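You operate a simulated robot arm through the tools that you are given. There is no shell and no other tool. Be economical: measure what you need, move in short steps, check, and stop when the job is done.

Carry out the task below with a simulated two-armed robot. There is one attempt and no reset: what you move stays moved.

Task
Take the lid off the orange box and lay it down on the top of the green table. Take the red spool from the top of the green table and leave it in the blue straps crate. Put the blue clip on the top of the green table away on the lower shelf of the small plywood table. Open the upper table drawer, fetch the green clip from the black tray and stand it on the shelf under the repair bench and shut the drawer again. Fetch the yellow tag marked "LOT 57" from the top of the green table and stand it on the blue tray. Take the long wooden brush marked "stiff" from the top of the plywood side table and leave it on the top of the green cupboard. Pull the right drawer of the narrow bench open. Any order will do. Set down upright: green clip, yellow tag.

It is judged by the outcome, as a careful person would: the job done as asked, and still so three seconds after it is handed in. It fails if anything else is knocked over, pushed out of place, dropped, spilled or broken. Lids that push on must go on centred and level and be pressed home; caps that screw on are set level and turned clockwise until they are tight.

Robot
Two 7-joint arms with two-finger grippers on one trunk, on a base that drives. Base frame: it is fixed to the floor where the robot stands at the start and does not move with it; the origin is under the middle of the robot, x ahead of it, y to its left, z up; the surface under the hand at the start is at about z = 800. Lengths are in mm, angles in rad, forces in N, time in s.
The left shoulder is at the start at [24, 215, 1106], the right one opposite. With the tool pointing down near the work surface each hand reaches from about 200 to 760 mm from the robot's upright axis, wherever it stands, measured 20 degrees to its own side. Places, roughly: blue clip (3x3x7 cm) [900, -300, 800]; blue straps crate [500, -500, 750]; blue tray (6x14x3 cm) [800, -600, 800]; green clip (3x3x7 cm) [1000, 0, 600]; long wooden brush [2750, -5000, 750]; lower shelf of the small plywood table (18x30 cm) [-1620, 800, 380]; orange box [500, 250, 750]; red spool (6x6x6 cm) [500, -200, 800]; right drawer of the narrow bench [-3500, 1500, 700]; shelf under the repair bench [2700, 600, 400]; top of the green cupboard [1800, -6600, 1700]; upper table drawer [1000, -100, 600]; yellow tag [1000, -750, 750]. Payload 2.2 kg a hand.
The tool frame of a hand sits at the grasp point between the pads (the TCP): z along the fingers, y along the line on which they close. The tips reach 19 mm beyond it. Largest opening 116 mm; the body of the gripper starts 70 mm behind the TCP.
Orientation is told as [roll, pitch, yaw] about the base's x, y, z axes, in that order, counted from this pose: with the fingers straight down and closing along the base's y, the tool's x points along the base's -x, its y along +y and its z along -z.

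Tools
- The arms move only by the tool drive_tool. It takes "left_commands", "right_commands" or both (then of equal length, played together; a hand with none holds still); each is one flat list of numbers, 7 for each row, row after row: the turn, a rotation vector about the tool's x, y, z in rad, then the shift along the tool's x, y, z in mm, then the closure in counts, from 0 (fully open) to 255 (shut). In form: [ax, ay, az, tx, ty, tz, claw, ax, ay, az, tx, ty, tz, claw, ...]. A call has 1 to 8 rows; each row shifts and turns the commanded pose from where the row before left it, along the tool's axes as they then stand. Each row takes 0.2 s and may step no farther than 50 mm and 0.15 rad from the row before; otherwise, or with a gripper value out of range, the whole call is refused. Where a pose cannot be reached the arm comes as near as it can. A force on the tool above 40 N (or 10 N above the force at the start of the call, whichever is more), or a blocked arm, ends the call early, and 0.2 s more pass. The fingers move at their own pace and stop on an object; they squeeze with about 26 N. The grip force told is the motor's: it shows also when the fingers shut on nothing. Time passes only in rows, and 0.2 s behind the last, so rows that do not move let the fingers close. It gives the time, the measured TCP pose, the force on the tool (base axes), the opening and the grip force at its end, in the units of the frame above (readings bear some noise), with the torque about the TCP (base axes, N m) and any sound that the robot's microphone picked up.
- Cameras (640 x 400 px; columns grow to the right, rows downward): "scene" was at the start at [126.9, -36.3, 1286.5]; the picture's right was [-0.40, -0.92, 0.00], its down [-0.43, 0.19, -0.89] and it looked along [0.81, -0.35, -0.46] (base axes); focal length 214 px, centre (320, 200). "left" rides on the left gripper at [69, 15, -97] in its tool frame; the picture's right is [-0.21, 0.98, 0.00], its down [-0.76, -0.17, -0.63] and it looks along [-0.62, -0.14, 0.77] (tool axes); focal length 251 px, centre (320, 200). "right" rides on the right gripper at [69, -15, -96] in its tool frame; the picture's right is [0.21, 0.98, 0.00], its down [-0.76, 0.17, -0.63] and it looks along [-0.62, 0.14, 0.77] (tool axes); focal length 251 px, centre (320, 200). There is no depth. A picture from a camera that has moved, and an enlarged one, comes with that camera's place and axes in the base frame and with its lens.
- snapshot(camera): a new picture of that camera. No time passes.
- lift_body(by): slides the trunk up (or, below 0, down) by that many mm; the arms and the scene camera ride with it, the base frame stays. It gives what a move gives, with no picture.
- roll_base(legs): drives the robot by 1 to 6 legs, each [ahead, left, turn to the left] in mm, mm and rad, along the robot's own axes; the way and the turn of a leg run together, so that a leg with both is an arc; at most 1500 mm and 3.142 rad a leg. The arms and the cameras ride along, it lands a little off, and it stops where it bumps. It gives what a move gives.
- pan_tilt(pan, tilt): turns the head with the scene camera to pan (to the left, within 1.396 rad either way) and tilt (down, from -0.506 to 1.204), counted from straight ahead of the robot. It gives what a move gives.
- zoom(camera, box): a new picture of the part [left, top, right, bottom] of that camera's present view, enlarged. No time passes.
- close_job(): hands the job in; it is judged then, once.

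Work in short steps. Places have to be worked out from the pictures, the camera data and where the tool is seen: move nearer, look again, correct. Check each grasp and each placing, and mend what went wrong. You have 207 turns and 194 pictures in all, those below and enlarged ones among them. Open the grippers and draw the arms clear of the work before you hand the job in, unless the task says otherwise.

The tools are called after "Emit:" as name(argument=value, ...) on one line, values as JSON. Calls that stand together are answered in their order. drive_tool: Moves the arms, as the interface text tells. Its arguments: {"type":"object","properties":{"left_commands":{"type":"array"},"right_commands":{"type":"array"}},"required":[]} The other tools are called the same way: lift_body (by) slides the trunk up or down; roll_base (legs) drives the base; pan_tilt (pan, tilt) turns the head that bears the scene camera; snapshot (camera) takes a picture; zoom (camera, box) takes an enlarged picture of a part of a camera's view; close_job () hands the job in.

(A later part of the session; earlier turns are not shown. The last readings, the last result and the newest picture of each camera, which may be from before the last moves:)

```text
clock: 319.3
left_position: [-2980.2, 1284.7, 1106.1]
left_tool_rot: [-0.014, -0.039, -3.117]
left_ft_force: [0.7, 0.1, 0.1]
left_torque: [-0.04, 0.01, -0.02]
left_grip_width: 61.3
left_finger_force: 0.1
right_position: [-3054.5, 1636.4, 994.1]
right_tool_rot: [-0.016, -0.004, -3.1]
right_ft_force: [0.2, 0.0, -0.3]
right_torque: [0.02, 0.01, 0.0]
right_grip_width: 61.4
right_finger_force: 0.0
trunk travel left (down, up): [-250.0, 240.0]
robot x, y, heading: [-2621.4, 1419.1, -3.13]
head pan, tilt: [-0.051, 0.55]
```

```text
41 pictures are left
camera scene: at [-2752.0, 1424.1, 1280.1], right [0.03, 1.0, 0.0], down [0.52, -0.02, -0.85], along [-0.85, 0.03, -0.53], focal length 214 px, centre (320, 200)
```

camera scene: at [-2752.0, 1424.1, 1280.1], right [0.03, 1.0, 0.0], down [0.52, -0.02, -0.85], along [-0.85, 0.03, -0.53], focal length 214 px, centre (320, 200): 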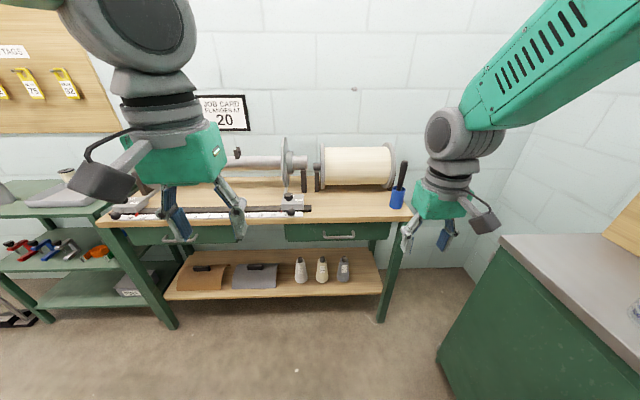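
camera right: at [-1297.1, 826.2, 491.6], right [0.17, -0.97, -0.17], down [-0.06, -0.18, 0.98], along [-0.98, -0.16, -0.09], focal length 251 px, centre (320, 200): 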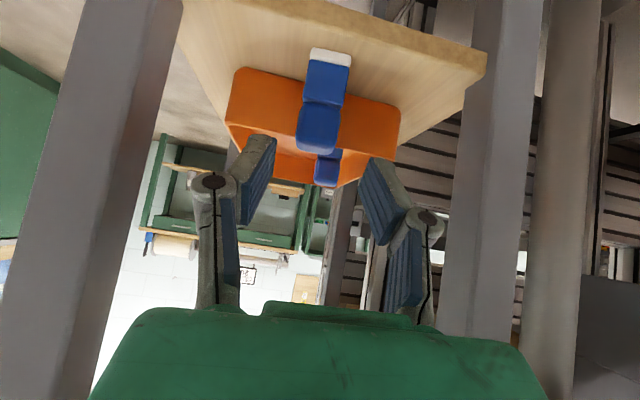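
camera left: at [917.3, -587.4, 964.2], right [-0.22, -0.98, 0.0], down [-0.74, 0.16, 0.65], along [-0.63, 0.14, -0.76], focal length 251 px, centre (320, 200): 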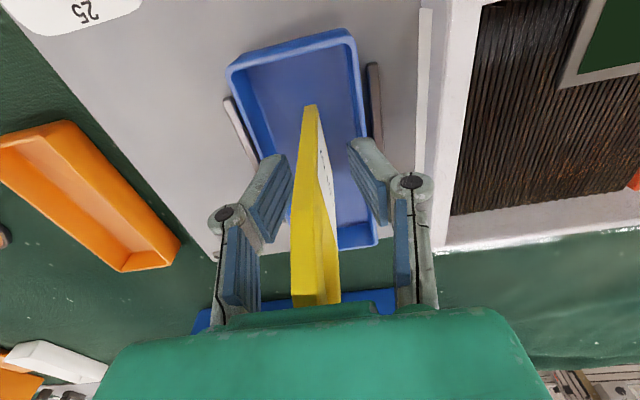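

The right drawer's handle is near [−3405,1508,705]. I align, turn the right hand to point forward with fingers closing vertically (mirror of before), then lower.

Emit:
roll_base(legs=[[0, 66, -0.011]])

Emit:
drive_tool(right_commands=[0, 0, 0, -40, 0, -20, 120, 0.0863, -0.0863, -0.0863, 0, 0, 0, 120, 0.0863, -0.0863, -0.0863, 0, 0, 0, 120, 0.0863, -0.0863, -0.0863, 0, 0, 0, 120, 0.0863, -0.0863, -0.0863, 0, 0, 0, 120, 0.0863, -0.0863, -0.0863, 0, 0, 0, 120, 0.0863, -0.0863, -0.0863, 0, 0, 0, 120, 0.0863, -0.0863, -0.0863, 0, 0, 0, 120])

Emit:
drive_tool(right_commands=[0.0863, -0.0863, -0.0863, 0, 0, 0, 120, 0.0863, -0.0863, -0.0863, 0, 0, 0, 120, 0.0863, -0.0863, -0.0863, 0, 0, 0, 120, 0.0863, -0.0863, -0.0863, 0, 0, 0, 120, 0.0863, -0.0863, -0.0863, 0, 0, 0, 120, 0.0863, -0.0863, -0.0863, 0, 0, 0, 120, 0.0863, -0.0863, -0.0863, 0, 0, 0, 120])

Emit:
lift_body(by=-200)

Emit:
snapshot(camera="right")

Emit:
zoom(camera="scene", box=[200, 150, 480, 310])

```text
clock: 320.3
left_position: [-2980.9, 1261.7, 1109.8]
left_tool_rot: [0.016, -0.04, -3.131]
left_ft_force: [0.4, 2.2, -0.9]
left_torque: [-0.1, 0.04, 0.0]
left_grip_width: 61.4
left_finger_force: 0.1
right_position: [-3052.3, 1610.5, 985.8]
right_tool_rot: [0.017, -0.005, -3.113]
right_ft_force: [0.8, 0.9, -0.3]
right_torque: [-0.11, 0.02, -0.02]
right_grip_width: 61.3
right_finger_force: 0.0
trunk travel left (down, up): [-250.0, 240.0]
robot x, y, heading: [-2618.9, 1358.8, -3.135]
head pan, tilt: [-0.051, 0.55]
```

```text
clock: 322.3
left_position: [-2975.9, 1255.0, 1108.2]
left_tool_rot: [0.006, -0.044, -3.133]
left_ft_force: [0.1, 0.0, 1.0]
left_torque: [-0.01, 0.04, -0.01]
left_grip_width: 61.2
left_finger_force: 0.1
right_position: [-3086.6, 1604.4, 1010.3]
right_tool_rot: [-0.778, -0.359, -2.359]
right_ft_force: [0.1, -0.8, 0.1]
right_torque: [0.02, 0.0, -0.02]
right_grip_width: 61.2
right_finger_force: 0.0
trunk travel left (down, up): [-250.0, 240.0]
robot x, y, heading: [-2618.9, 1371.2, -3.135]
head pan, tilt: [-0.051, 0.55]
stopped in row 8 (right hand): the arm was blocked; the commanded pose is now the measured one
```

```text
clock: 323.9
left_position: [-2978.0, 1271.1, 1109.2]
left_tool_rot: [0.017, -0.045, -3.135]
left_ft_force: [-0.1, 0.5, -0.1]
left_torque: [-0.08, 0.02, 0.01]
left_grip_width: 61.3
left_finger_force: 0.2
right_position: [-3105.3, 1614.8, 1003.5]
right_tool_rot: [-1.578, -0.027, -1.572]
right_ft_force: [0.0, 1.4, -0.6]
right_torque: [0.02, 0.03, 0.1]
right_grip_width: 61.4
right_finger_force: 0.1
right hand out of reach, approached as far as the arm can: row 4, 5, 6
trunk travel left (down, up): [-250.0, 240.0]
robot x, y, heading: [-2620.7, 1375.3, -3.13]
head pan, tilt: [-0.051, 0.55]
```

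```text
clock: 326.1
left_position: [-2976.5, 1261.6, 908.6]
left_tool_rot: [0.011, -0.046, -3.133]
left_ft_force: [-0.7, 1.1, -0.1]
left_torque: [-0.06, 0.0, 0.0]
left_grip_width: 61.3
left_finger_force: 0.0
right_position: [-3105.5, 1606.0, 806.6]
right_tool_rot: [-1.576, -0.023, -1.572]
right_ft_force: [0.4, 0.1, -0.9]
right_torque: [0.03, 0.0, 0.1]
right_grip_width: 61.4
right_finger_force: 0.0
trunk travel left (down, up): [-50.0, 440.0]
robot x, y, heading: [-2618.6, 1372.0, -3.128]
head pan, tilt: [-0.051, 0.55]
```

```text
40 pictures are left
camera right: at [-3007.8, 1673.9, 818.4], right [-0.01, 0.19, -0.98], down [0.63, -0.76, -0.15], along [-0.78, -0.62, -0.12], focal length 251 px, centre (320, 200)
```

right: 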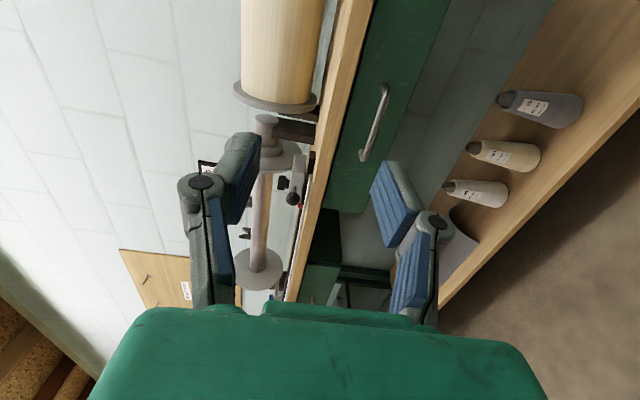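

```text
2.29 times, centred on (340, 230) of scene
camera zoom: at [-2750.7, 1376.5, 1080.2], right [0.04, 1.0, 0.0], down [0.52, -0.02, -0.85], along [-0.85, 0.04, -0.53], focal length 490 px, centre (274, 131)
```

zoom: 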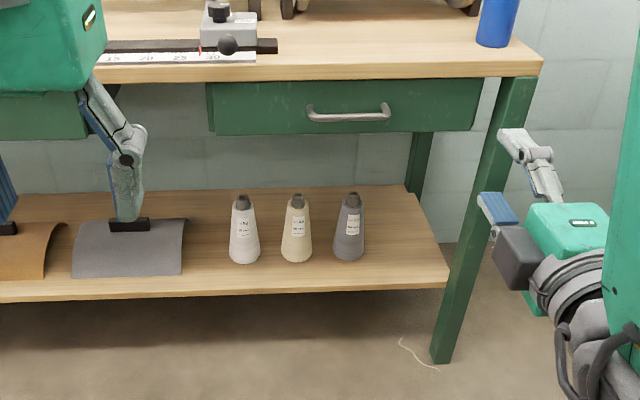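

The handle is at about [−3428,1519,692]. I line the hand up in y and z, then drive 245 mm closer.

Emit:
drive_tool(right_commands=[0, 0, 0, -29, 38, 0, 120, 0, 0, 0, -29, 38, 0, 120, 0, 0, 0, -29, 38, 0, 120, 0, 0, 0, 0, 0, 0, 120])

Emit:
roll_base(legs=[[240, 0, -0.01]])

Emit:
drive_tool(right_commands=[0, 0, 0, 0, 0, 0, 120, 0, 0, 0, 0, 0, 0, 120, 0, 0, 0, 0, 0, 0, 120])

Emit:
snapshot(camera="right")

```text
clock: 327.1
left_position: [-2975.7, 1264.8, 909.9]
left_tool_rot: [0.015, -0.045, -3.132]
left_ft_force: [-0.2, 0.8, -0.2]
left_torque: [-0.07, 0.02, 0.04]
left_grip_width: 61.2
left_finger_force: 0.1
right_position: [-3103.9, 1518.1, 692.5]
right_tool_rot: [-1.576, -0.024, -1.576]
right_ft_force: [0.6, 1.0, 0.0]
right_torque: [-0.02, -0.01, 0.06]
right_grip_width: 61.5
right_finger_force: 0.1
trunk travel left (down, up): [-50.0, 440.0]
robot x, y, heading: [-2620.0, 1373.0, -3.137]
head pan, tilt: [-0.051, 0.55]
```

```text
clock: 328.9
left_position: [-3214.3, 1252.2, 907.2]
left_tool_rot: [-0.001, -0.043, -3.141]
left_ft_force: [-0.7, -1.5, 0.2]
left_torque: [0.06, -0.05, 0.01]
left_grip_width: 61.4
left_finger_force: 0.1
right_position: [-3341.0, 1509.1, 694.8]
right_tool_rot: [-1.575, -0.014, -1.582]
right_ft_force: [0.1, -1.2, -0.1]
right_torque: [-0.02, 0.01, -0.05]
right_grip_width: 61.3
right_finger_force: 0.2
trunk travel left (down, up): [-50.0, 440.0]
robot x, y, heading: [-2853.8, 1369.8, 3.144]
head pan, tilt: [-0.051, 0.55]
```

```text
clock: 329.7
left_position: [-3211.3, 1252.3, 909.7]
left_tool_rot: [0.003, -0.047, -3.14]
left_ft_force: [0.2, -0.3, -0.6]
left_torque: [0.03, 0.01, -0.03]
left_grip_width: 61.2
left_finger_force: 0.0
right_position: [-3337.7, 1507.7, 694.5]
right_tool_rot: [-1.577, -0.015, -1.581]
right_ft_force: [0.1, -0.6, -0.7]
right_torque: [0.0, 0.0, -0.02]
right_grip_width: 61.4
right_finger_force: 0.1
trunk travel left (down, up): [-50.0, 440.0]
robot x, y, heading: [-2855.3, 1371.3, 3.143]
head pan, tilt: [-0.051, 0.55]
```

```text
38 pictures are left
camera right: at [-3240.9, 1576.7, 708.1], right [0.0, 0.2, -0.98], down [0.62, -0.77, -0.16], along [-0.78, -0.61, -0.12], focal length 251 px, centre (320, 200)
```

right: 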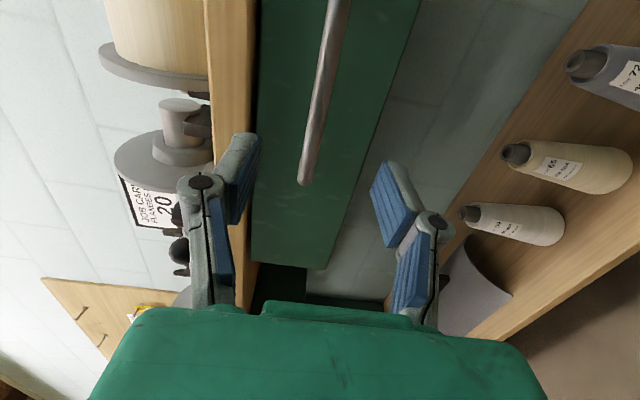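

The bar is at z≈698. I narrow the opening (the bench top's underside is close), advance onto the handle and grip it.

Emit:
drive_tool(right_commands=[0, 0, 0, 0, -3, 0, 167, 0, 0, 0, 5, 0, 25, 167, 0, 0, 0, 5, 0, 25, 167, 0, 0, 0, 0, 0, 20, 167, 0, 0, 0, 0, 0, 12, 167, 0, 0, 0, 0, 0, 0, 255, 0, 0, 0, 0, 0, 0, 255, 0, 0, 0, 0, 0, 0, 255])

Emit:
snapshot(camera="right")

```text
clock: 331.5
left_position: [-3211.4, 1253.1, 910.0]
left_tool_rot: [0.003, -0.049, -3.141]
left_ft_force: [0.3, -0.1, 0.5]
left_torque: [-0.03, 0.0, -0.01]
left_grip_width: 61.5
left_finger_force: 0.0
right_position: [-3420.5, 1521.8, 700.8]
right_tool_rot: [-1.579, -0.018, -1.584]
right_ft_force: [0.3, 1.0, 1.1]
right_torque: [0.0, -0.05, 0.01]
right_grip_width: 0.2
right_finger_force: 25.9
trunk travel left (down, up): [-50.0, 440.0]
robot x, y, heading: [-2856.0, 1368.1, 3.142]
head pan, tilt: [-0.051, 0.55]
```

```text
37 pictures are left
camera right: at [-3322.4, 1590.1, 711.9], right [0.0, 0.2, -0.98], down [0.62, -0.77, -0.16], along [-0.78, -0.61, -0.12], focal length 251 px, centre (320, 200)
```

right: 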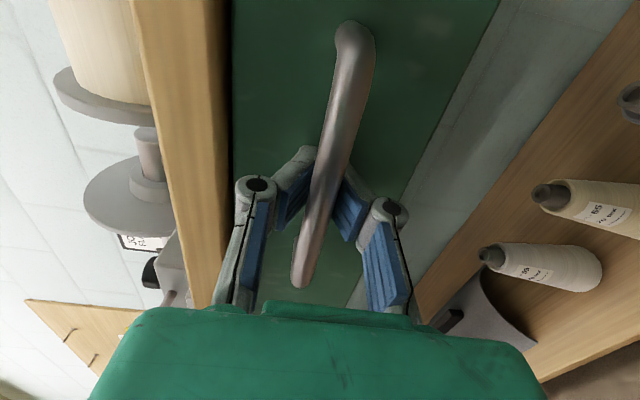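

The fingers closed past the bar (it lies in the hollow behind the pads), so the handle is about 30 mm nearer. I open, back 30 mm and grip it properly.

Emit:
drive_tool(right_commands=[0, 0, 0, 0, 0, 0, 167, 0, 0, 0, 0, 0, 0, 167, 0, 0, 0, 0, 0, -15, 167, 0, 0, 0, 0, 0, -13, 167, 0, 0, 0, 0, 0, 0, 255, 0, 0, 0, 0, 0, 0, 255, 0, 0, 0, 0, 0, 0, 255])

```text
clock: 333.1
left_position: [-3212.4, 1253.1, 908.0]
left_tool_rot: [0.002, -0.047, -3.138]
left_ft_force: [-0.7, 0.1, -0.9]
left_torque: [0.02, 0.02, -0.01]
left_grip_width: 61.4
left_finger_force: 0.1
right_position: [-3393.6, 1521.8, 699.5]
right_tool_rot: [-1.581, -0.02, -1.588]
right_ft_force: [-1.0, 3.0, 0.4]
right_torque: [0.89, 0.01, -0.24]
right_grip_width: 12.7
right_finger_force: 38.9
trunk travel left (down, up): [-50.0, 440.0]
robot x, y, heading: [-2854.7, 1370.1, 3.141]
head pan, tilt: [-0.051, 0.55]
```

Handle gripped (12.7 mm). I pull the drawer open by backing the base 200 mm.

Emit:
roll_base(legs=[[-110, 0, 0], [-90, 0, 0]])

Emit:
snapshot(camera="scene")

```text
clock: 335.0
left_position: [-3012.3, 1252.0, 909.6]
left_tool_rot: [0.001, -0.049, -3.141]
left_ft_force: [0.8, 0.3, -0.1]
left_torque: [0.01, 0.05, 0.02]
left_grip_width: 61.4
left_finger_force: 0.0
right_position: [-3193.0, 1520.1, 700.7]
right_tool_rot: [-1.58, -0.018, -1.584]
right_ft_force: [-0.6, 1.8, 6.0]
right_torque: [0.68, 0.01, -0.27]
right_grip_width: 5.5
right_finger_force: 33.3
trunk travel left (down, up): [-50.0, 440.0]
robot x, y, heading: [-2660.0, 1367.6, -3.14]
head pan, tilt: [-0.051, 0.55]
```

```text
36 pictures are left
camera scene: at [-2786.3, 1372.0, 1080.4], right [0.05, 1.0, 0.0], down [0.52, -0.03, -0.85], along [-0.85, 0.04, -0.52], focal length 214 px, centre (320, 200)
```

scene: 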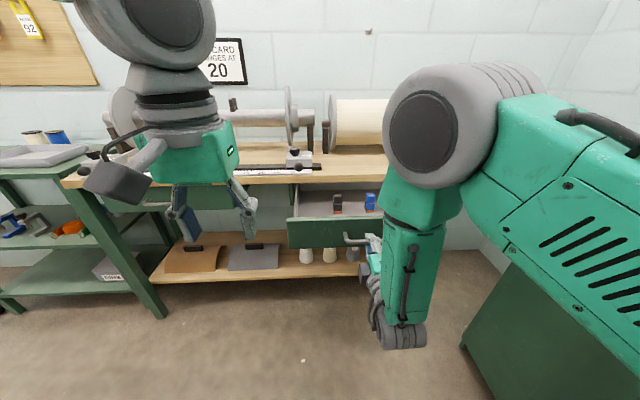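

The drawer is open about 190 mm. I release the handle and back off.

Emit:
drive_tool(right_commands=[0, 0, 0, 0, 0, 0, 150, 0, 0, 0, 0, 0, 0, 150, 0, 0, 0, 0, 0, 0, 150])

Emit:
roll_base(legs=[[-120, 0, 0]])

Emit:
lift_body(by=200)

Emit:
snapshot(camera="scene")

```text
clock: 335.8
left_position: [-3010.5, 1253.2, 908.4]
left_tool_rot: [0.002, -0.051, -3.143]
left_ft_force: [0.6, 0.0, 0.0]
left_torque: [0.0, 0.01, -0.01]
left_grip_width: 61.3
left_finger_force: 0.1
right_position: [-3192.5, 1522.8, 699.9]
right_tool_rot: [-1.58, -0.02, -1.586]
right_ft_force: [-0.5, 0.3, 0.2]
right_torque: [-0.04, -0.02, 0.03]
right_grip_width: 48.0
right_finger_force: 0.1
trunk travel left (down, up): [-50.0, 440.0]
robot x, y, heading: [-2659.3, 1368.0, -3.143]
head pan, tilt: [-0.051, 0.55]
```

```text
clock: 337.0
left_position: [-2889.0, 1252.5, 910.7]
left_tool_rot: [0.0, -0.051, -3.141]
left_ft_force: [0.1, -0.6, -0.2]
left_torque: [-0.02, 0.03, 0.02]
left_grip_width: 61.3
left_finger_force: 0.1
right_position: [-3071.1, 1522.1, 701.7]
right_tool_rot: [-1.583, -0.021, -1.587]
right_ft_force: [0.7, 0.5, -0.1]
right_torque: [-0.05, -0.01, 0.03]
right_grip_width: 47.8
right_finger_force: 0.1
trunk travel left (down, up): [-50.0, 440.0]
robot x, y, heading: [-2534.6, 1369.8, -3.143]
head pan, tilt: [-0.051, 0.55]
```

```text
clock: 339.2
left_position: [-2889.4, 1253.5, 1110.2]
left_tool_rot: [0.003, -0.051, -3.139]
left_ft_force: [0.7, 0.4, 0.5]
left_torque: [-0.02, 0.0, 0.01]
left_grip_width: 61.2
left_finger_force: 0.1
right_position: [-3072.5, 1523.2, 901.3]
right_tool_rot: [-1.583, -0.017, -1.588]
right_ft_force: [-0.3, -0.1, -0.3]
right_torque: [-0.01, 0.02, 0.04]
right_grip_width: 47.6
right_finger_force: 0.1
trunk travel left (down, up): [-250.0, 240.0]
robot x, y, heading: [-2535.8, 1367.6, -3.145]
head pan, tilt: [-0.051, 0.55]
```

```text
35 pictures are left
camera scene: at [-2668.7, 1372.3, 1280.0], right [0.05, 1.0, 0.0], down [0.52, -0.03, -0.85], along [-0.85, 0.04, -0.53], focal length 214 px, centre (320, 200)
```

scene: 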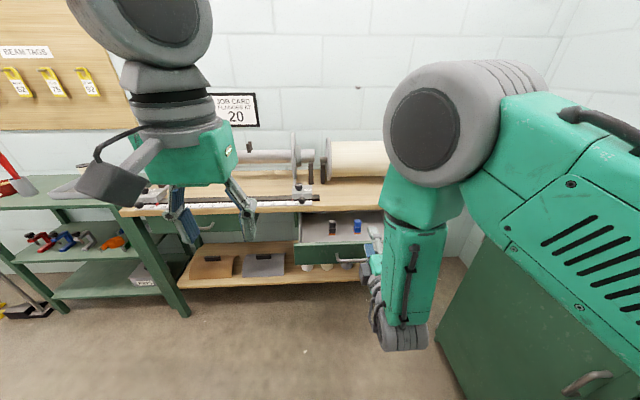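

The drawer stands open and nothing was disturbed. I restore the right hand to fingers-down, then drive back along the room and into the aisle facing −y.

Emit:
drive_tool(right_commands=[-0.0863, 0.0863, 0.0863, 0, 0, 0, 120, -0.0863, 0.0863, 0.0863, 0, 0, 0, 120, -0.0863, 0.0863, 0.0863, 0, 0, 0, 120, -0.0863, 0.0863, 0.0863, 0, 0, 0, 120, -0.0863, 0.0863, 0.0863, 0, 0, 0, 120, -0.0863, 0.0863, 0.0863, 0, 0, 0, 120, -0.0863, 0.0863, 0.0863, 0, 0, 0, 120])

Emit:
drive_tool(right_commands=[-0.0863, 0.0863, 0.0863, 0, 0, 0, 120, -0.0863, 0.0863, 0.0863, 0, 0, 0, 120, -0.0863, 0.0863, 0.0863, 0, 0, 0, 120, -0.0863, 0.0863, 0.0863, 0, 0, 0, 120, -0.0863, 0.0863, 0.0863, 0, 0, 0, 120, -0.0863, 0.0863, 0.0863, 0, 0, 0, 120, -0.0863, 0.0863, 0.0863, 0, 0, 0, 120])

Emit:
drive_tool(right_commands=[0, 0, 0, 25, -15, -35, 120, 0, 0, 0, 25, -15, -35, 120, 0, 0, 0, 25, -15, -35, 120, 0, 0, 0, 25, -15, -35, 120])

Emit:
roll_base(legs=[[-1450, 0, 0], [-1450, 0, 0], [-1400, 0, 0], [0, 0, 1.571], [1400, 0, 0], [1000, 0, 0]])

Emit:
pan_tilt(pan=0.05, tilt=0.35)

Emit:
snapshot(camera="scene")

```text
clock: 340.8
left_position: [-2889.3, 1254.3, 1109.9]
left_tool_rot: [0.003, -0.052, -3.141]
left_ft_force: [-1.2, -0.2, 0.0]
left_torque: [0.01, 0.01, 0.01]
left_grip_width: 61.6
left_finger_force: 0.1
right_position: [-3071.3, 1520.8, 902.3]
right_tool_rot: [-0.779, -0.363, -2.374]
right_ft_force: [-0.2, 0.1, 0.4]
right_torque: [-0.03, 0.01, 0.02]
right_grip_width: 61.5
right_finger_force: 0.0
trunk travel left (down, up): [-250.0, 240.0]
robot x, y, heading: [-2534.6, 1366.6, -3.141]
head pan, tilt: [-0.051, 0.55]
```

```text
clock: 342.4
left_position: [-2889.8, 1254.3, 1111.2]
left_tool_rot: [0.002, -0.05, -3.138]
left_ft_force: [0.3, 0.0, 0.4]
left_torque: [-0.03, -0.03, 0.03]
left_grip_width: 61.4
left_finger_force: 0.1
right_position: [-3072.8, 1523.0, 900.8]
right_tool_rot: [0.018, -0.013, 3.127]
right_ft_force: [-0.3, 0.1, 0.2]
right_torque: [-0.01, 0.03, 0.02]
right_grip_width: 61.2
right_finger_force: 0.1
trunk travel left (down, up): [-250.0, 240.0]
robot x, y, heading: [-2540.3, 1367.0, -3.148]
head pan, tilt: [-0.051, 0.55]
```

```text
clock: 343.4
left_position: [-2886.4, 1254.2, 1111.3]
left_tool_rot: [0.004, -0.056, -3.141]
left_ft_force: [0.3, -0.2, -0.4]
left_torque: [-0.02, 0.06, -0.03]
left_grip_width: 61.2
left_finger_force: 0.0
right_position: [-2966.6, 1585.1, 1039.9]
right_tool_rot: [0.017, -0.016, 3.127]
right_ft_force: [0.2, -0.1, 0.3]
right_torque: [0.01, 0.02, 0.02]
right_grip_width: 61.3
right_finger_force: 0.1
trunk travel left (down, up): [-250.0, 240.0]
robot x, y, heading: [-2537.4, 1367.6, -3.14]
head pan, tilt: [-0.051, 0.55]
```

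```text
clock: 379.2
left_position: [1971.2, -1421.4, 1111.5]
left_tool_rot: [0.004, -0.052, -1.522]
left_ft_force: [-0.1, 0.7, 0.2]
left_torque: [0.04, 0.0, -0.03]
left_grip_width: 61.6
left_finger_force: 0.1
right_position: [1645.9, -1516.6, 1037.3]
right_tool_rot: [0.017, -0.015, -1.537]
right_ft_force: [-0.7, -0.1, 0.4]
right_torque: [0.01, 0.01, 0.0]
right_grip_width: 61.6
right_finger_force: 0.1
trunk travel left (down, up): [-250.0, 240.0]
robot x, y, heading: [1837.8, -1075.5, -1.528]
head pan, tilt: [-0.051, 0.55]
```

```text
clock: 380.0
left_position: [1971.8, -1419.9, 1110.8]
left_tool_rot: [0.004, -0.052, -1.521]
left_ft_force: [0.7, 0.0, -0.9]
left_torque: [-0.04, -0.04, 0.01]
left_grip_width: 61.0
left_finger_force: 0.1
right_position: [1645.3, -1515.8, 1039.6]
right_tool_rot: [0.018, -0.015, -1.537]
right_ft_force: [-0.4, -0.1, -0.2]
right_torque: [-0.03, -0.03, 0.0]
right_grip_width: 61.3
right_finger_force: 0.0
trunk travel left (down, up): [-250.0, 240.0]
robot x, y, heading: [1842.3, -1074.7, -1.523]
head pan, tilt: [0.051, 0.351]
```

```text
34 pictures are left
camera scene: at [1852.8, -1208.2, 1298.4], right [-1.0, -0.1, 0.0], down [-0.03, 0.35, -0.94], along [0.09, -0.93, -0.35], focal length 214 px, centre (320, 200)
```

scene: 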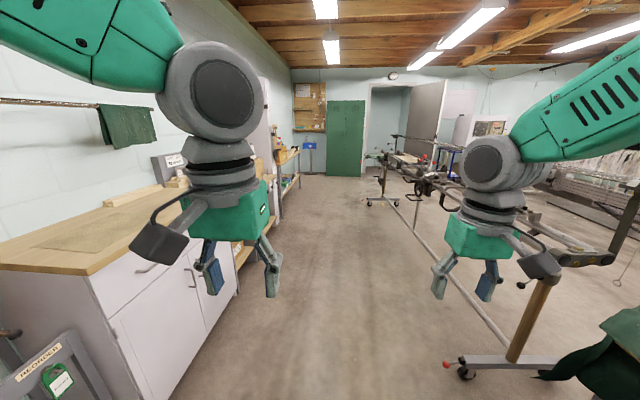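

The aisle toward −y is clear, the green cupboard is straight ahead at the end. I straighten the heading and advance to about y=−3400.

Emit:
roll_base(legs=[[0, 0, -0.048], [0, 130, 0], [1300, 0, 0], [1050, 0, 0]])

Emit:
pan_tilt(pan=0.35, tilt=0.4)

Emit:
snapshot(camera="scene")

```text
clock: 392.9
left_position: [2081.7, -3798.7, 1113.8]
left_tool_rot: [0.04, -0.054, -1.558]
left_ft_force: [-3.0, -0.4, -0.3]
left_torque: [-0.04, -0.22, 0.03]
left_grip_width: 61.5
left_finger_force: 0.1
right_position: [1755.8, -3884.6, 1030.5]
right_tool_rot: [0.052, -0.013, -1.57]
right_ft_force: [-2.7, 0.9, 0.7]
right_torque: [-0.05, -0.27, -0.02]
right_grip_width: 61.5
right_finger_force: 0.0
trunk travel left (down, up): [-250.0, 240.0]
robot x, y, heading: [2002.7, -3449.4, -1.55]
head pan, tilt: [0.051, 0.351]
```

```text
clock: 393.7
left_position: [2081.7, -3797.5, 1114.5]
left_tool_rot: [0.036, -0.058, -1.562]
left_ft_force: [-0.3, 0.0, 0.2]
left_torque: [0.0, -0.07, -0.01]
left_grip_width: 61.4
left_finger_force: 0.0
right_position: [1755.5, -3881.5, 1034.5]
right_tool_rot: [0.048, -0.015, -1.573]
right_ft_force: [-0.8, -0.1, 0.1]
right_torque: [0.01, -0.08, 0.01]
right_grip_width: 61.7
right_finger_force: 0.0
trunk travel left (down, up): [-250.0, 240.0]
robot x, y, heading: [1992.2, -3449.0, -1.552]
head pan, tilt: [0.351, 0.4]
```

```text
33 pictures are left
camera scene: at [1992.4, -3577.4, 1294.3], right [-0.93, -0.36, -0.03], down [-0.11, 0.37, -0.92], along [0.34, -0.86, -0.38], focal length 214 px, centre (320, 200)
```

scene: 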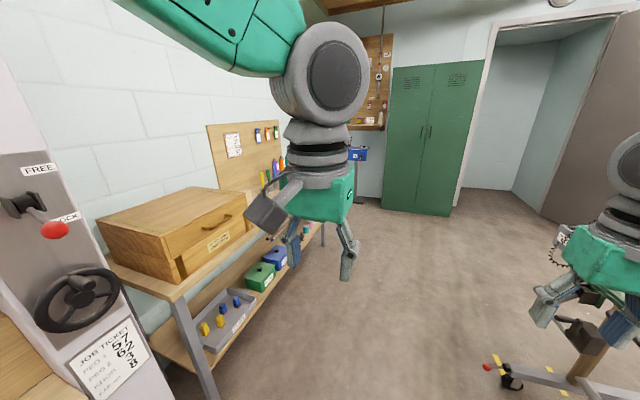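

The plywood side table lies along the left wall; my arm hides part of it. I go 900 mm further and look left.

Emit:
roll_base(legs=[[900, 0, -0.02]])

Emit:
pan_tilt(pan=1.0, tilt=0.5)

Emit:
snapshot(camera="scene")

```text
clock: 398.5
left_position: [2158.4, -4712.9, 1107.1]
left_tool_rot: [-0.029, -0.054, -1.581]
left_ft_force: [3.9, 0.2, 0.6]
left_torque: [0.05, 0.26, -0.05]
left_grip_width: 61.5
left_finger_force: 0.1
right_position: [1825.5, -4788.1, 1047.3]
right_tool_rot: [-0.017, -0.016, -1.597]
right_ft_force: [3.1, -1.2, 0.1]
right_torque: [0.09, 0.24, 0.01]
right_grip_width: 61.5
right_finger_force: 0.0
trunk travel left (down, up): [-250.0, 240.0]
robot x, y, heading: [2014.4, -4363.0, -1.585]
head pan, tilt: [0.351, 0.4]
```

```text
clock: 399.5
left_position: [2101.4, -4708.4, 1113.9]
left_tool_rot: [0.019, -0.054, -1.587]
left_ft_force: [-1.2, -0.1, 0.0]
left_torque: [0.04, -0.08, 0.02]
left_grip_width: 61.4
left_finger_force: 0.2
right_position: [1770.7, -4785.7, 1037.0]
right_tool_rot: [0.033, -0.018, -1.602]
right_ft_force: [-1.0, -0.1, -0.5]
right_torque: [-0.01, -0.06, -0.01]
right_grip_width: 61.3
right_finger_force: 0.0
trunk travel left (down, up): [-250.0, 240.0]
robot x, y, heading: [2009.3, -4360.1, -1.584]
head pan, tilt: [1.0, 0.499]
```

```text
32 pictures are left
camera scene: at [2090.5, -4452.1, 1284.3], right [-0.55, -0.83, 0.0], down [-0.4, 0.27, -0.87], along [0.73, -0.48, -0.48], focal length 214 px, centre (320, 200)
```

scene: 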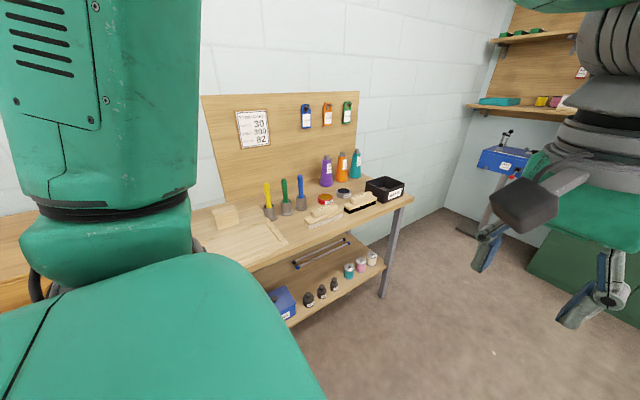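

Two wooden brushes lie on the table front. I enlarge them to read the marks.

Emit:
zoom(camera="scene", box=[285, 170, 425, 250])

```text
4.57 times, centred on (355, 210) of scene
camera zoom: at [2090.5, -4452.1, 1284.3], right [-0.55, -0.83, 0.0], down [-0.4, 0.27, -0.87], along [0.73, -0.48, -0.48], focal length 980 px, centre (160, 154)
```

zoom: 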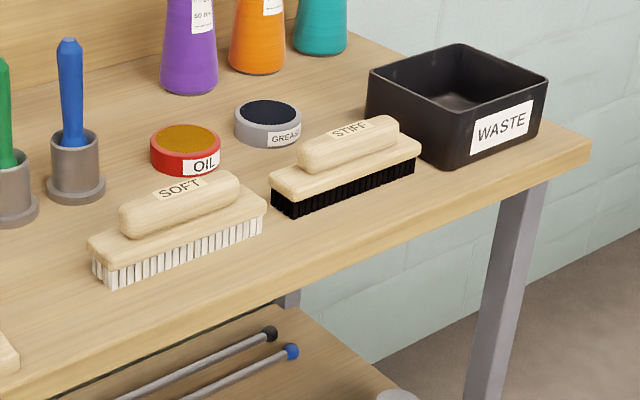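

The "STIFF" brush (black bristles) lies near [2690,−5060] with its long axis along the table edge. I drive level with it and turn to face the table.

Emit:
roll_base(legs=[[840, 0, 0], [0, 0, 1.58]])

Emit:
pan_tilt(pan=0.25, tilt=0.6)

Emit:
snapshot(camera="scene")

Emit:
snapshot(camera="left")

```text
clock: 407.8
left_position: [2354.5, -5051.4, 1110.9]
left_tool_rot: [-0.021, -0.053, 0.001]
left_ft_force: [0.3, 1.6, 0.3]
left_torque: [-0.09, 0.01, 0.01]
left_grip_width: 61.5
left_finger_force: 0.1
right_position: [2432.8, -5381.8, 1047.6]
right_tool_rot: [-0.007, -0.021, -0.015]
right_ft_force: [0.1, 0.8, 0.3]
right_torque: [-0.13, -0.03, 0.04]
right_grip_width: 61.4
right_finger_force: 0.2
trunk travel left (down, up): [-250.0, 240.0]
robot x, y, heading: [2006.0, -5186.1, -0.006]
head pan, tilt: [1.0, 0.499]
```

```text
clock: 408.9
left_position: [2351.9, -5043.3, 1111.0]
left_tool_rot: [-0.024, -0.057, 0.002]
left_ft_force: [0.5, 0.5, 0.4]
left_torque: [-0.08, -0.02, 0.0]
left_grip_width: 61.5
left_finger_force: 0.0
right_position: [2431.8, -5375.1, 1048.8]
right_tool_rot: [-0.011, -0.024, -0.011]
right_ft_force: [0.3, 1.1, -0.5]
right_torque: [-0.07, -0.03, -0.02]
right_grip_width: 61.4
right_finger_force: 0.1
trunk travel left (down, up): [-250.0, 240.0]
robot x, y, heading: [2009.2, -5183.1, -0.003]
head pan, tilt: [0.25, 0.6]
```

```text
30 pictures are left
camera scene: at [2136.0, -5126.8, 1274.4], right [0.25, -0.97, 0.03], down [-0.55, -0.16, -0.82], along [0.8, 0.19, -0.57], focal length 214 px, centre (320, 200)
```

scene: 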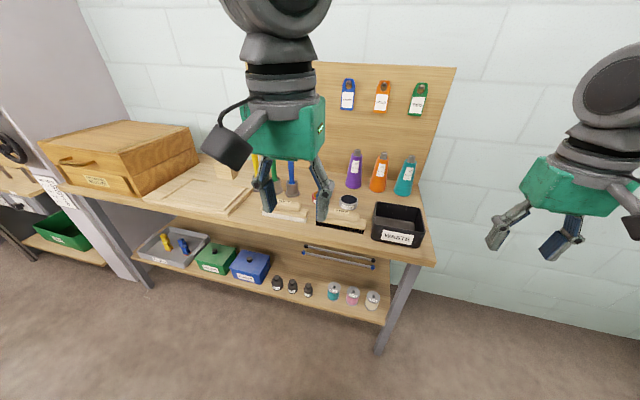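

```text
29 pictures are left
camera left: at [2279.0, -5024.3, 1202.7], right [0.21, 0.98, -0.01], down [0.72, -0.15, 0.68], along [0.66, -0.15, -0.73], focal length 251 px, centre (320, 200)
```

left: 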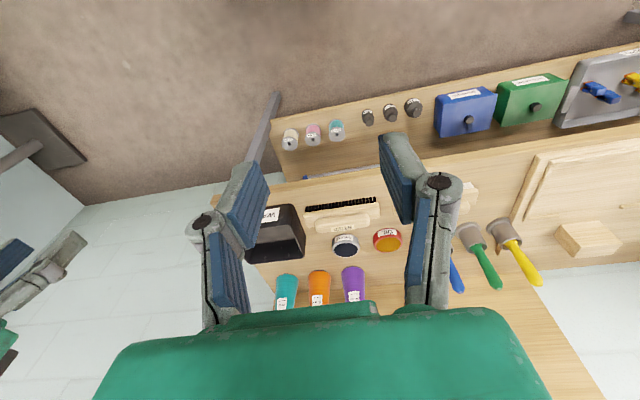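

The brush handle is near [2770,−5072,780]. I drive 200 mm closer, let the body settle, and turn the left hand 90° above it.

Emit:
roll_base(legs=[[200, 0, 0]])

Emit:
lift_body(by=-60)

Emit:
drive_tool(left_commands=[0, 0, 0, -43, -5, 10, 120, 0, 0, 0, -43, -5, 10, 120, 0, 0, 0, -43, -5, 10, 120, 0, 0.05, 0.13, 0, 0, 0, 120, 0, 0, 0.143, 0, 0, 0, 120, 0, 0, 0.143, 0, 0, 0, 120, 0, 0, 0.143, 0, 0, 0, 120, 0, 0, 0.143, 0, 0, 0, 120])

Emit:
drive_tool(left_commands=[0, 0, 0.143, 0, 0, 0, 120, 0, 0, 0.143, 0, 0, 0, 120, 0, 0, 0.143, 0, 0, 0, 120, 0, 0, 0.143, 0, 0, 0, 120, 0, 0, 0.143, 0, 0, 0, 120, 0, 0, 0.143, 0, 0, 0, 120, 0, 0, 0, 0, 0, 0, 120, 0, 0, 0, 0, 0, 0, 120])

Emit:
snapshot(camera="left")

```text
clock: 410.5
left_position: [2554.9, -5022.7, 1109.4]
left_tool_rot: [-0.041, -0.06, 0.005]
left_ft_force: [0.3, 1.7, 1.0]
left_torque: [-0.2, 0.08, 0.0]
left_grip_width: 61.3
left_finger_force: 0.0
right_position: [2635.1, -5355.9, 1050.0]
right_tool_rot: [-0.029, -0.023, -0.007]
right_ft_force: [0.4, 2.4, -0.1]
right_torque: [-0.22, 0.0, 0.02]
right_grip_width: 61.5
right_finger_force: 0.0
trunk travel left (down, up): [-250.0, 240.0]
robot x, y, heading: [2211.8, -5178.5, -0.002]
head pan, tilt: [0.25, 0.6]
```

```text
clock: 411.5
left_position: [2553.2, -5063.2, 1056.0]
left_tool_rot: [-0.003, -0.065, 0.001]
left_ft_force: [0.6, -1.4, -0.1]
left_torque: [0.04, 0.01, 0.0]
left_grip_width: 61.4
left_finger_force: 0.1
right_position: [2634.5, -5392.6, 984.3]
right_tool_rot: [0.008, -0.024, -0.012]
right_ft_force: [-0.7, -0.3, 0.3]
right_torque: [0.05, -0.02, 0.06]
right_grip_width: 61.5
right_finger_force: 0.1
trunk travel left (down, up): [-190.0, 300.0]
robot x, y, heading: [2210.9, -5176.1, -0.007]
head pan, tilt: [0.25, 0.6]
```

```text
clock: 413.5
left_position: [2680.4, -5096.6, 1037.2]
left_tool_rot: [0.018, -0.003, -0.707]
left_ft_force: [0.4, 0.0, 0.0]
left_torque: [0.03, -0.03, 0.0]
left_grip_width: 61.5
left_finger_force: 0.1
right_position: [2630.7, -5411.0, 983.4]
right_tool_rot: [0.021, -0.027, -0.015]
right_ft_force: [-1.1, -0.8, 1.3]
right_torque: [0.03, 0.0, 0.02]
right_grip_width: 61.5
right_finger_force: 0.1
trunk travel left (down, up): [-190.0, 300.0]
robot x, y, heading: [2209.8, -5188.6, -0.003]
head pan, tilt: [0.25, 0.6]
stopped in row 8 (left hand): the arm was blocked; the commanded pose is now the measured one
```

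```text
clock: 415.3
left_position: [2681.9, -5077.1, 1034.7]
left_tool_rot: [0.015, -0.003, -1.562]
left_ft_force: [0.1, 0.8, -0.2]
left_torque: [-0.05, -0.02, 0.01]
left_grip_width: 61.4
left_finger_force: 0.0
right_position: [2631.3, -5393.4, 986.3]
right_tool_rot: [0.003, -0.026, -0.011]
right_ft_force: [0.2, 0.4, 0.3]
right_torque: [-0.03, 0.01, 0.0]
right_grip_width: 61.4
right_finger_force: 0.1
trunk travel left (down, up): [-190.0, 300.0]
robot x, y, heading: [2210.7, -5184.3, -0.006]
head pan, tilt: [0.25, 0.6]
```

```text
28 pictures are left
camera left: at [2695.4, -5006.3, 1130.8], right [0.98, -0.21, 0.02], down [-0.17, -0.75, 0.63], along [-0.12, -0.62, -0.77], focal length 251 px, centre (320, 200)
```

left: 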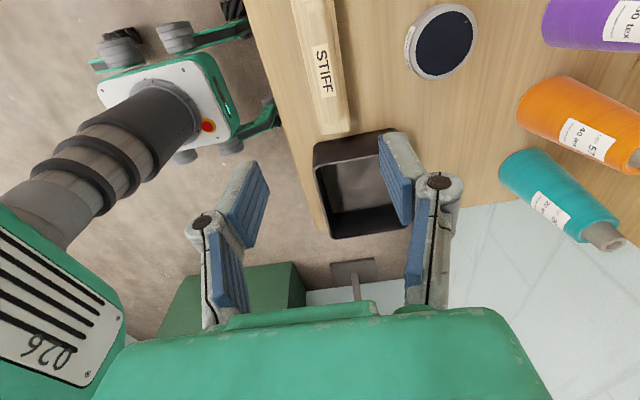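

From above, the brush centre is at about [2690,−5072] and it lies along y. I align and lower partway, then check.

Emit:
drive_tool(left_commands=[0, 0, 0, 5, 8, 40, 90, 0, 0, 0, 0, 0, 45, 90, 0, 0, 0, 0, 0, 45, 90, 0, 0, 0, 0, 0, 0, 90, 0, 0, 0, 0, 0, 0, 90])

Emit:
snapshot(camera="left")

Emit:
zoom(camera="scene", box=[240, 140, 440, 290])

```text
clock: 416.5
left_position: [2691.0, -5082.2, 907.6]
left_tool_rot: [0.015, 0.004, -1.564]
left_ft_force: [1.0, -1.2, 0.3]
left_torque: [0.03, -0.02, -0.01]
left_grip_width: 75.1
left_finger_force: 0.1
right_position: [2630.8, -5402.9, 984.2]
right_tool_rot: [0.011, -0.025, -0.014]
right_ft_force: [-0.9, -0.7, 0.1]
right_torque: [-0.02, -0.01, 0.0]
right_grip_width: 61.5
right_finger_force: 0.2
trunk travel left (down, up): [-190.0, 300.0]
robot x, y, heading: [2209.2, -5186.5, -0.008]
head pan, tilt: [0.25, 0.6]
```

```text
27 pictures are left
camera left: at [2704.6, -5012.0, 1004.8], right [0.98, -0.21, 0.01], down [-0.17, -0.76, 0.63], along [-0.12, -0.62, -0.78], focal length 251 px, centre (320, 200)
```

left: 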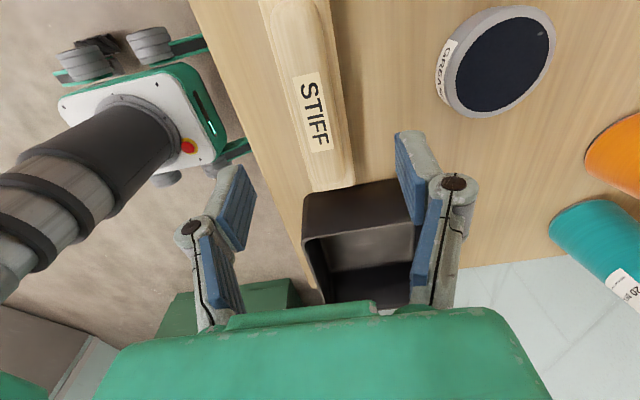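

```text
2.67 times, centred on (340, 215) of scene
camera zoom: at [2339.1, -5160.0, 1215.4], right [0.24, -0.97, 0.0], down [-0.55, -0.14, -0.82], along [0.8, 0.2, -0.57], focal length 572 px, centre (267, 160)
```

zoom: 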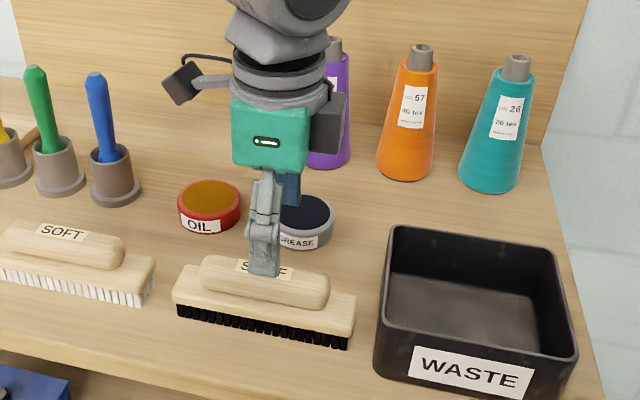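

The handle top is at [2689,−5071,832]; the grease tin is well clear. I descend and close on the brush.

Emit:
drive_tool(left_commands=[0, 0, 0, 8, -2, 30, 90, 0, 0, 0, 0, 0, 30, 90, 0, 0, 0, 0, 0, 20, 90, 0, 0, 0, 0, 0, 10, 90, 0, 0, 0, 0, 0, 0, 255, 0, 0, 0, 0, 0, 0, 255, 0, 0, 0, 0, 0, 0, 255])

Emit:
snapshot(camera="left")

```text
clock: 418.1
left_position: [2690.4, -5070.1, 816.0]
left_tool_rot: [0.015, -0.002, -1.56]
left_ft_force: [0.6, 2.7, 7.1]
left_torque: [-0.46, -0.06, 0.02]
left_grip_width: 41.9
left_finger_force: 25.9
right_position: [2631.8, -5397.1, 985.4]
right_tool_rot: [0.01, -0.025, -0.01]
right_ft_force: [0.5, 0.1, -0.1]
right_torque: [0.01, 0.01, 0.0]
right_grip_width: 61.3
right_finger_force: 0.1
trunk travel left (down, up): [-190.0, 300.0]
robot x, y, heading: [2209.9, -5187.4, -0.004]
head pan, tilt: [0.25, 0.6]
```

```text
25 pictures are left
camera left: at [2704.1, -5000.3, 913.2], right [0.98, -0.21, 0.02], down [-0.17, -0.76, 0.63], along [-0.12, -0.62, -0.78], focal length 251 px, centre (320, 200)
```

left: 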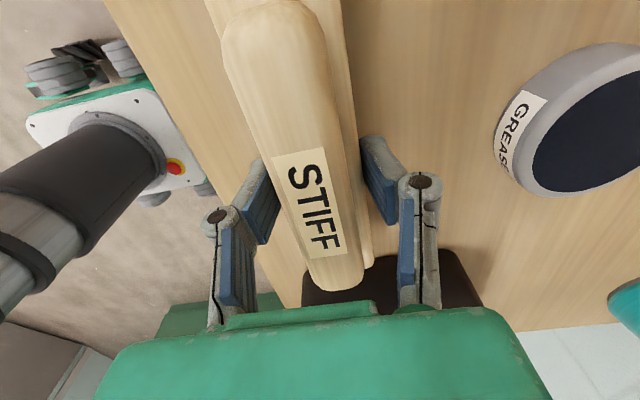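

The brush is gripped by its board (42 mm). I lift it straight up.

Emit:
drive_tool(left_commands=[0, 0, 0, 0, 0, -10, 255, 0, 0, 0, 0, 0, -20, 255, 0, 0, 0, 0, 0, -30, 255, 0, 0, 0, 0, 0, -40, 255, 0, 0, 0, 0, 0, -45, 255, 0, 0, 0, 0, 0, -45, 255, 0, 0, 0, 0, -20, -40, 255, 0, 0, 0, 0, -20, -40, 255])

Emit:
snapshot(camera="scene")

```text
clock: 419.9
left_position: [2643.8, -5075.0, 1086.6]
left_tool_rot: [0.016, 0.002, -1.56]
left_ft_force: [-0.6, 0.0, -1.8]
left_torque: [0.0, -0.02, -0.02]
left_grip_width: 41.8
left_finger_force: 25.9
right_position: [2629.7, -5402.5, 985.2]
right_tool_rot: [0.012, -0.025, -0.013]
right_ft_force: [-0.7, 1.0, 0.0]
right_torque: [-0.02, -0.02, -0.01]
right_grip_width: 61.3
right_finger_force: 0.0
trunk travel left (down, up): [-190.0, 300.0]
robot x, y, heading: [2212.3, -5184.2, -0.01]
head pan, tilt: [0.25, 0.6]
```

```text
24 pictures are left
camera scene: at [2336.7, -5164.9, 1215.8], right [0.24, -0.97, 0.0], down [-0.55, -0.14, -0.82], along [0.8, 0.2, -0.57], focal length 214 px, centre (320, 200)
```

scene: 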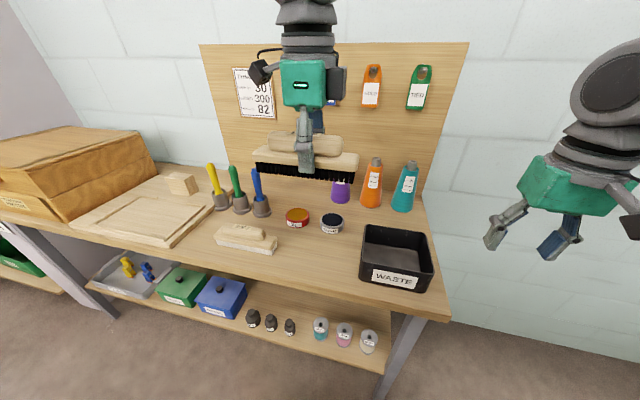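

The brush is held level and everything else is in place. I back off, turn toward the green cupboard and look.

Emit:
roll_base(legs=[[-400, 0, 0], [0, 0, -1.565], [300, 0, 0]])

Emit:
lift_body(by=295)

Emit:
pan_tilt(pan=-0.05, tilt=0.1)

Emit:
snapshot(camera="scene")

```text
clock: 427.8
left_position: [1930.7, -5920.8, 1084.8]
left_tool_rot: [0.014, 0.003, -3.127]
left_ft_force: [-0.5, -0.8, -1.1]
left_torque: [0.04, 0.03, -0.01]
left_grip_width: 41.9
left_finger_force: 26.2
right_position: [1601.2, -5909.0, 985.3]
right_tool_rot: [0.011, -0.026, -1.578]
right_ft_force: [0.7, -0.3, -0.8]
right_torque: [0.04, 0.03, 0.02]
right_grip_width: 61.3
right_finger_force: 0.0
trunk travel left (down, up): [-190.0, 300.0]
robot x, y, heading: [1814.3, -5485.5, -1.564]
head pan, tilt: [0.25, 0.6]
```

```text
clock: 430.8
left_position: [1930.3, -5917.9, 1380.7]
left_tool_rot: [0.016, 0.003, -3.127]
left_ft_force: [-0.3, -0.3, -1.6]
left_torque: [-0.02, 0.02, 0.02]
left_grip_width: 41.6
left_finger_force: 26.3
right_position: [1603.2, -5906.8, 1278.9]
right_tool_rot: [0.012, -0.027, -1.578]
right_ft_force: [-0.9, 0.2, -1.0]
right_torque: [-0.05, 0.02, -0.02]
right_grip_width: 61.4
right_finger_force: 0.1
trunk travel left (down, up): [-485.0, 5.0]
robot x, y, heading: [1811.8, -5483.1, -1.564]
head pan, tilt: [0.25, 0.6]
```

```text
clock: 431.7
left_position: [1930.9, -5918.5, 1379.7]
left_tool_rot: [0.018, 0.002, -3.127]
left_ft_force: [-0.6, 0.5, -1.7]
left_torque: [0.02, 0.01, -0.01]
left_grip_width: 41.5
left_finger_force: 26.1
right_position: [1603.2, -5909.1, 1279.9]
right_tool_rot: [0.013, -0.025, -1.577]
right_ft_force: [0.0, 0.1, -0.8]
right_torque: [-0.02, 0.03, 0.01]
right_grip_width: 61.6
right_finger_force: 0.0
trunk travel left (down, up): [-485.0, 5.0]
robot x, y, heading: [1816.3, -5488.1, -1.568]
head pan, tilt: [-0.051, 0.099]
```

```text
23 pictures are left
camera scene: at [1811.0, -5619.9, 1556.6], right [-1.0, 0.05, 0.0], down [0.01, 0.1, -0.99], along [-0.05, -0.99, -0.1], focal length 214 px, centre (320, 200)
```

scene: 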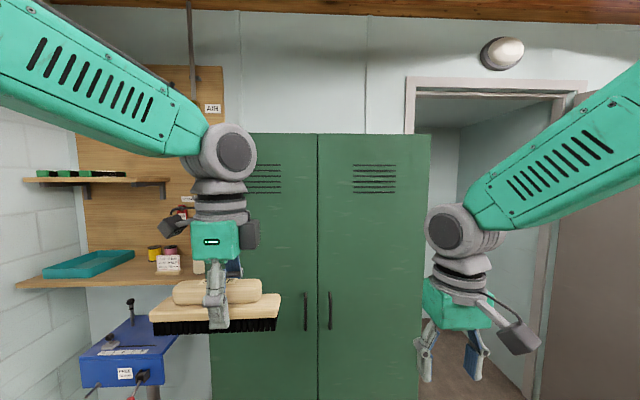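

The cupboard front is about y≈−6320 with the top near z≈1700. I raise the brush to full height to test reach.

Emit:
drive_tool(left_commands=[0, 0, 0, 0, 0, -47, 255, 0, 0, 0, 0, 0, -47, 255, 0, 0, 0, 0, 0, -47, 255, 0, 0, 0, 0, 0, -47, 255, 0, 0, 0, 0, 0, -47, 255, 0, 0, 0, 0, 0, -47, 255, 0, 0, 0, 0, 0, -47, 255, 0, 0, 0, 0, 0, -47, 255])

Emit:
lift_body(by=5)

Emit:
snapshot(camera="scene")

Emit:
snapshot(camera="left")

```text
clock: 433.5
left_position: [1929.4, -5913.1, 1641.5]
left_tool_rot: [0.018, 0.002, -3.127]
left_ft_force: [0.6, 0.4, -0.4]
left_torque: [0.02, 0.03, 0.01]
left_grip_width: 41.9
left_finger_force: 26.1
left hand out of reach, approached as far as the arm can: row 6, 7, 8
right_position: [1603.0, -5907.1, 1280.1]
right_tool_rot: [0.012, -0.028, -1.578]
right_ft_force: [-0.9, 0.3, -0.6]
right_torque: [0.0, 0.01, 0.0]
right_grip_width: 61.1
right_finger_force: 0.0
trunk travel left (down, up): [-485.0, 5.0]
robot x, y, heading: [1815.8, -5484.7, -1.568]
head pan, tilt: [-0.051, 0.099]
```

```text
clock: 434.1
left_position: [1930.4, -5913.4, 1645.7]
left_tool_rot: [0.017, 0.005, -3.128]
left_ft_force: [-0.4, 0.0, -1.8]
left_torque: [0.02, 0.04, 0.0]
left_grip_width: 41.4
left_finger_force: 25.7
right_position: [1602.4, -5906.9, 1286.1]
right_tool_rot: [0.013, -0.026, -1.579]
right_ft_force: [0.8, 0.4, 0.0]
right_torque: [0.01, 0.01, 0.01]
right_grip_width: 61.3
right_finger_force: 0.1
trunk travel left (down, up): [-490.0, 0.0]
robot x, y, heading: [1816.9, -5484.0, -1.568]
head pan, tilt: [-0.051, 0.099]
```

```text
22 pictures are left
camera scene: at [1810.7, -5619.4, 1561.8], right [-1.0, 0.05, 0.0], down [0.01, 0.1, -0.99], along [-0.05, -0.99, -0.1], focal length 214 px, centre (320, 200)
```

scene: 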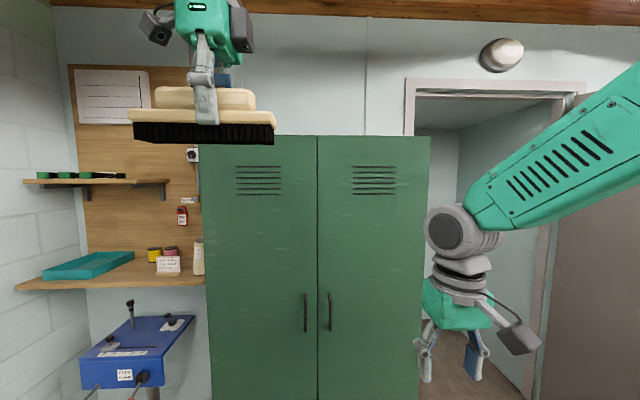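

```text
21 pictures are left
camera left: at [1999.7, -5924.6, 1742.2], right [-0.2, -0.98, 0.02], down [-0.76, 0.17, 0.63], along [-0.62, 0.11, -0.78], focal length 251 px, centre (320, 200)
```

left: 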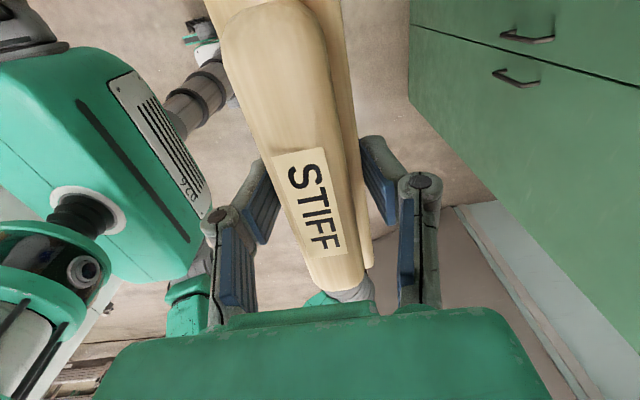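

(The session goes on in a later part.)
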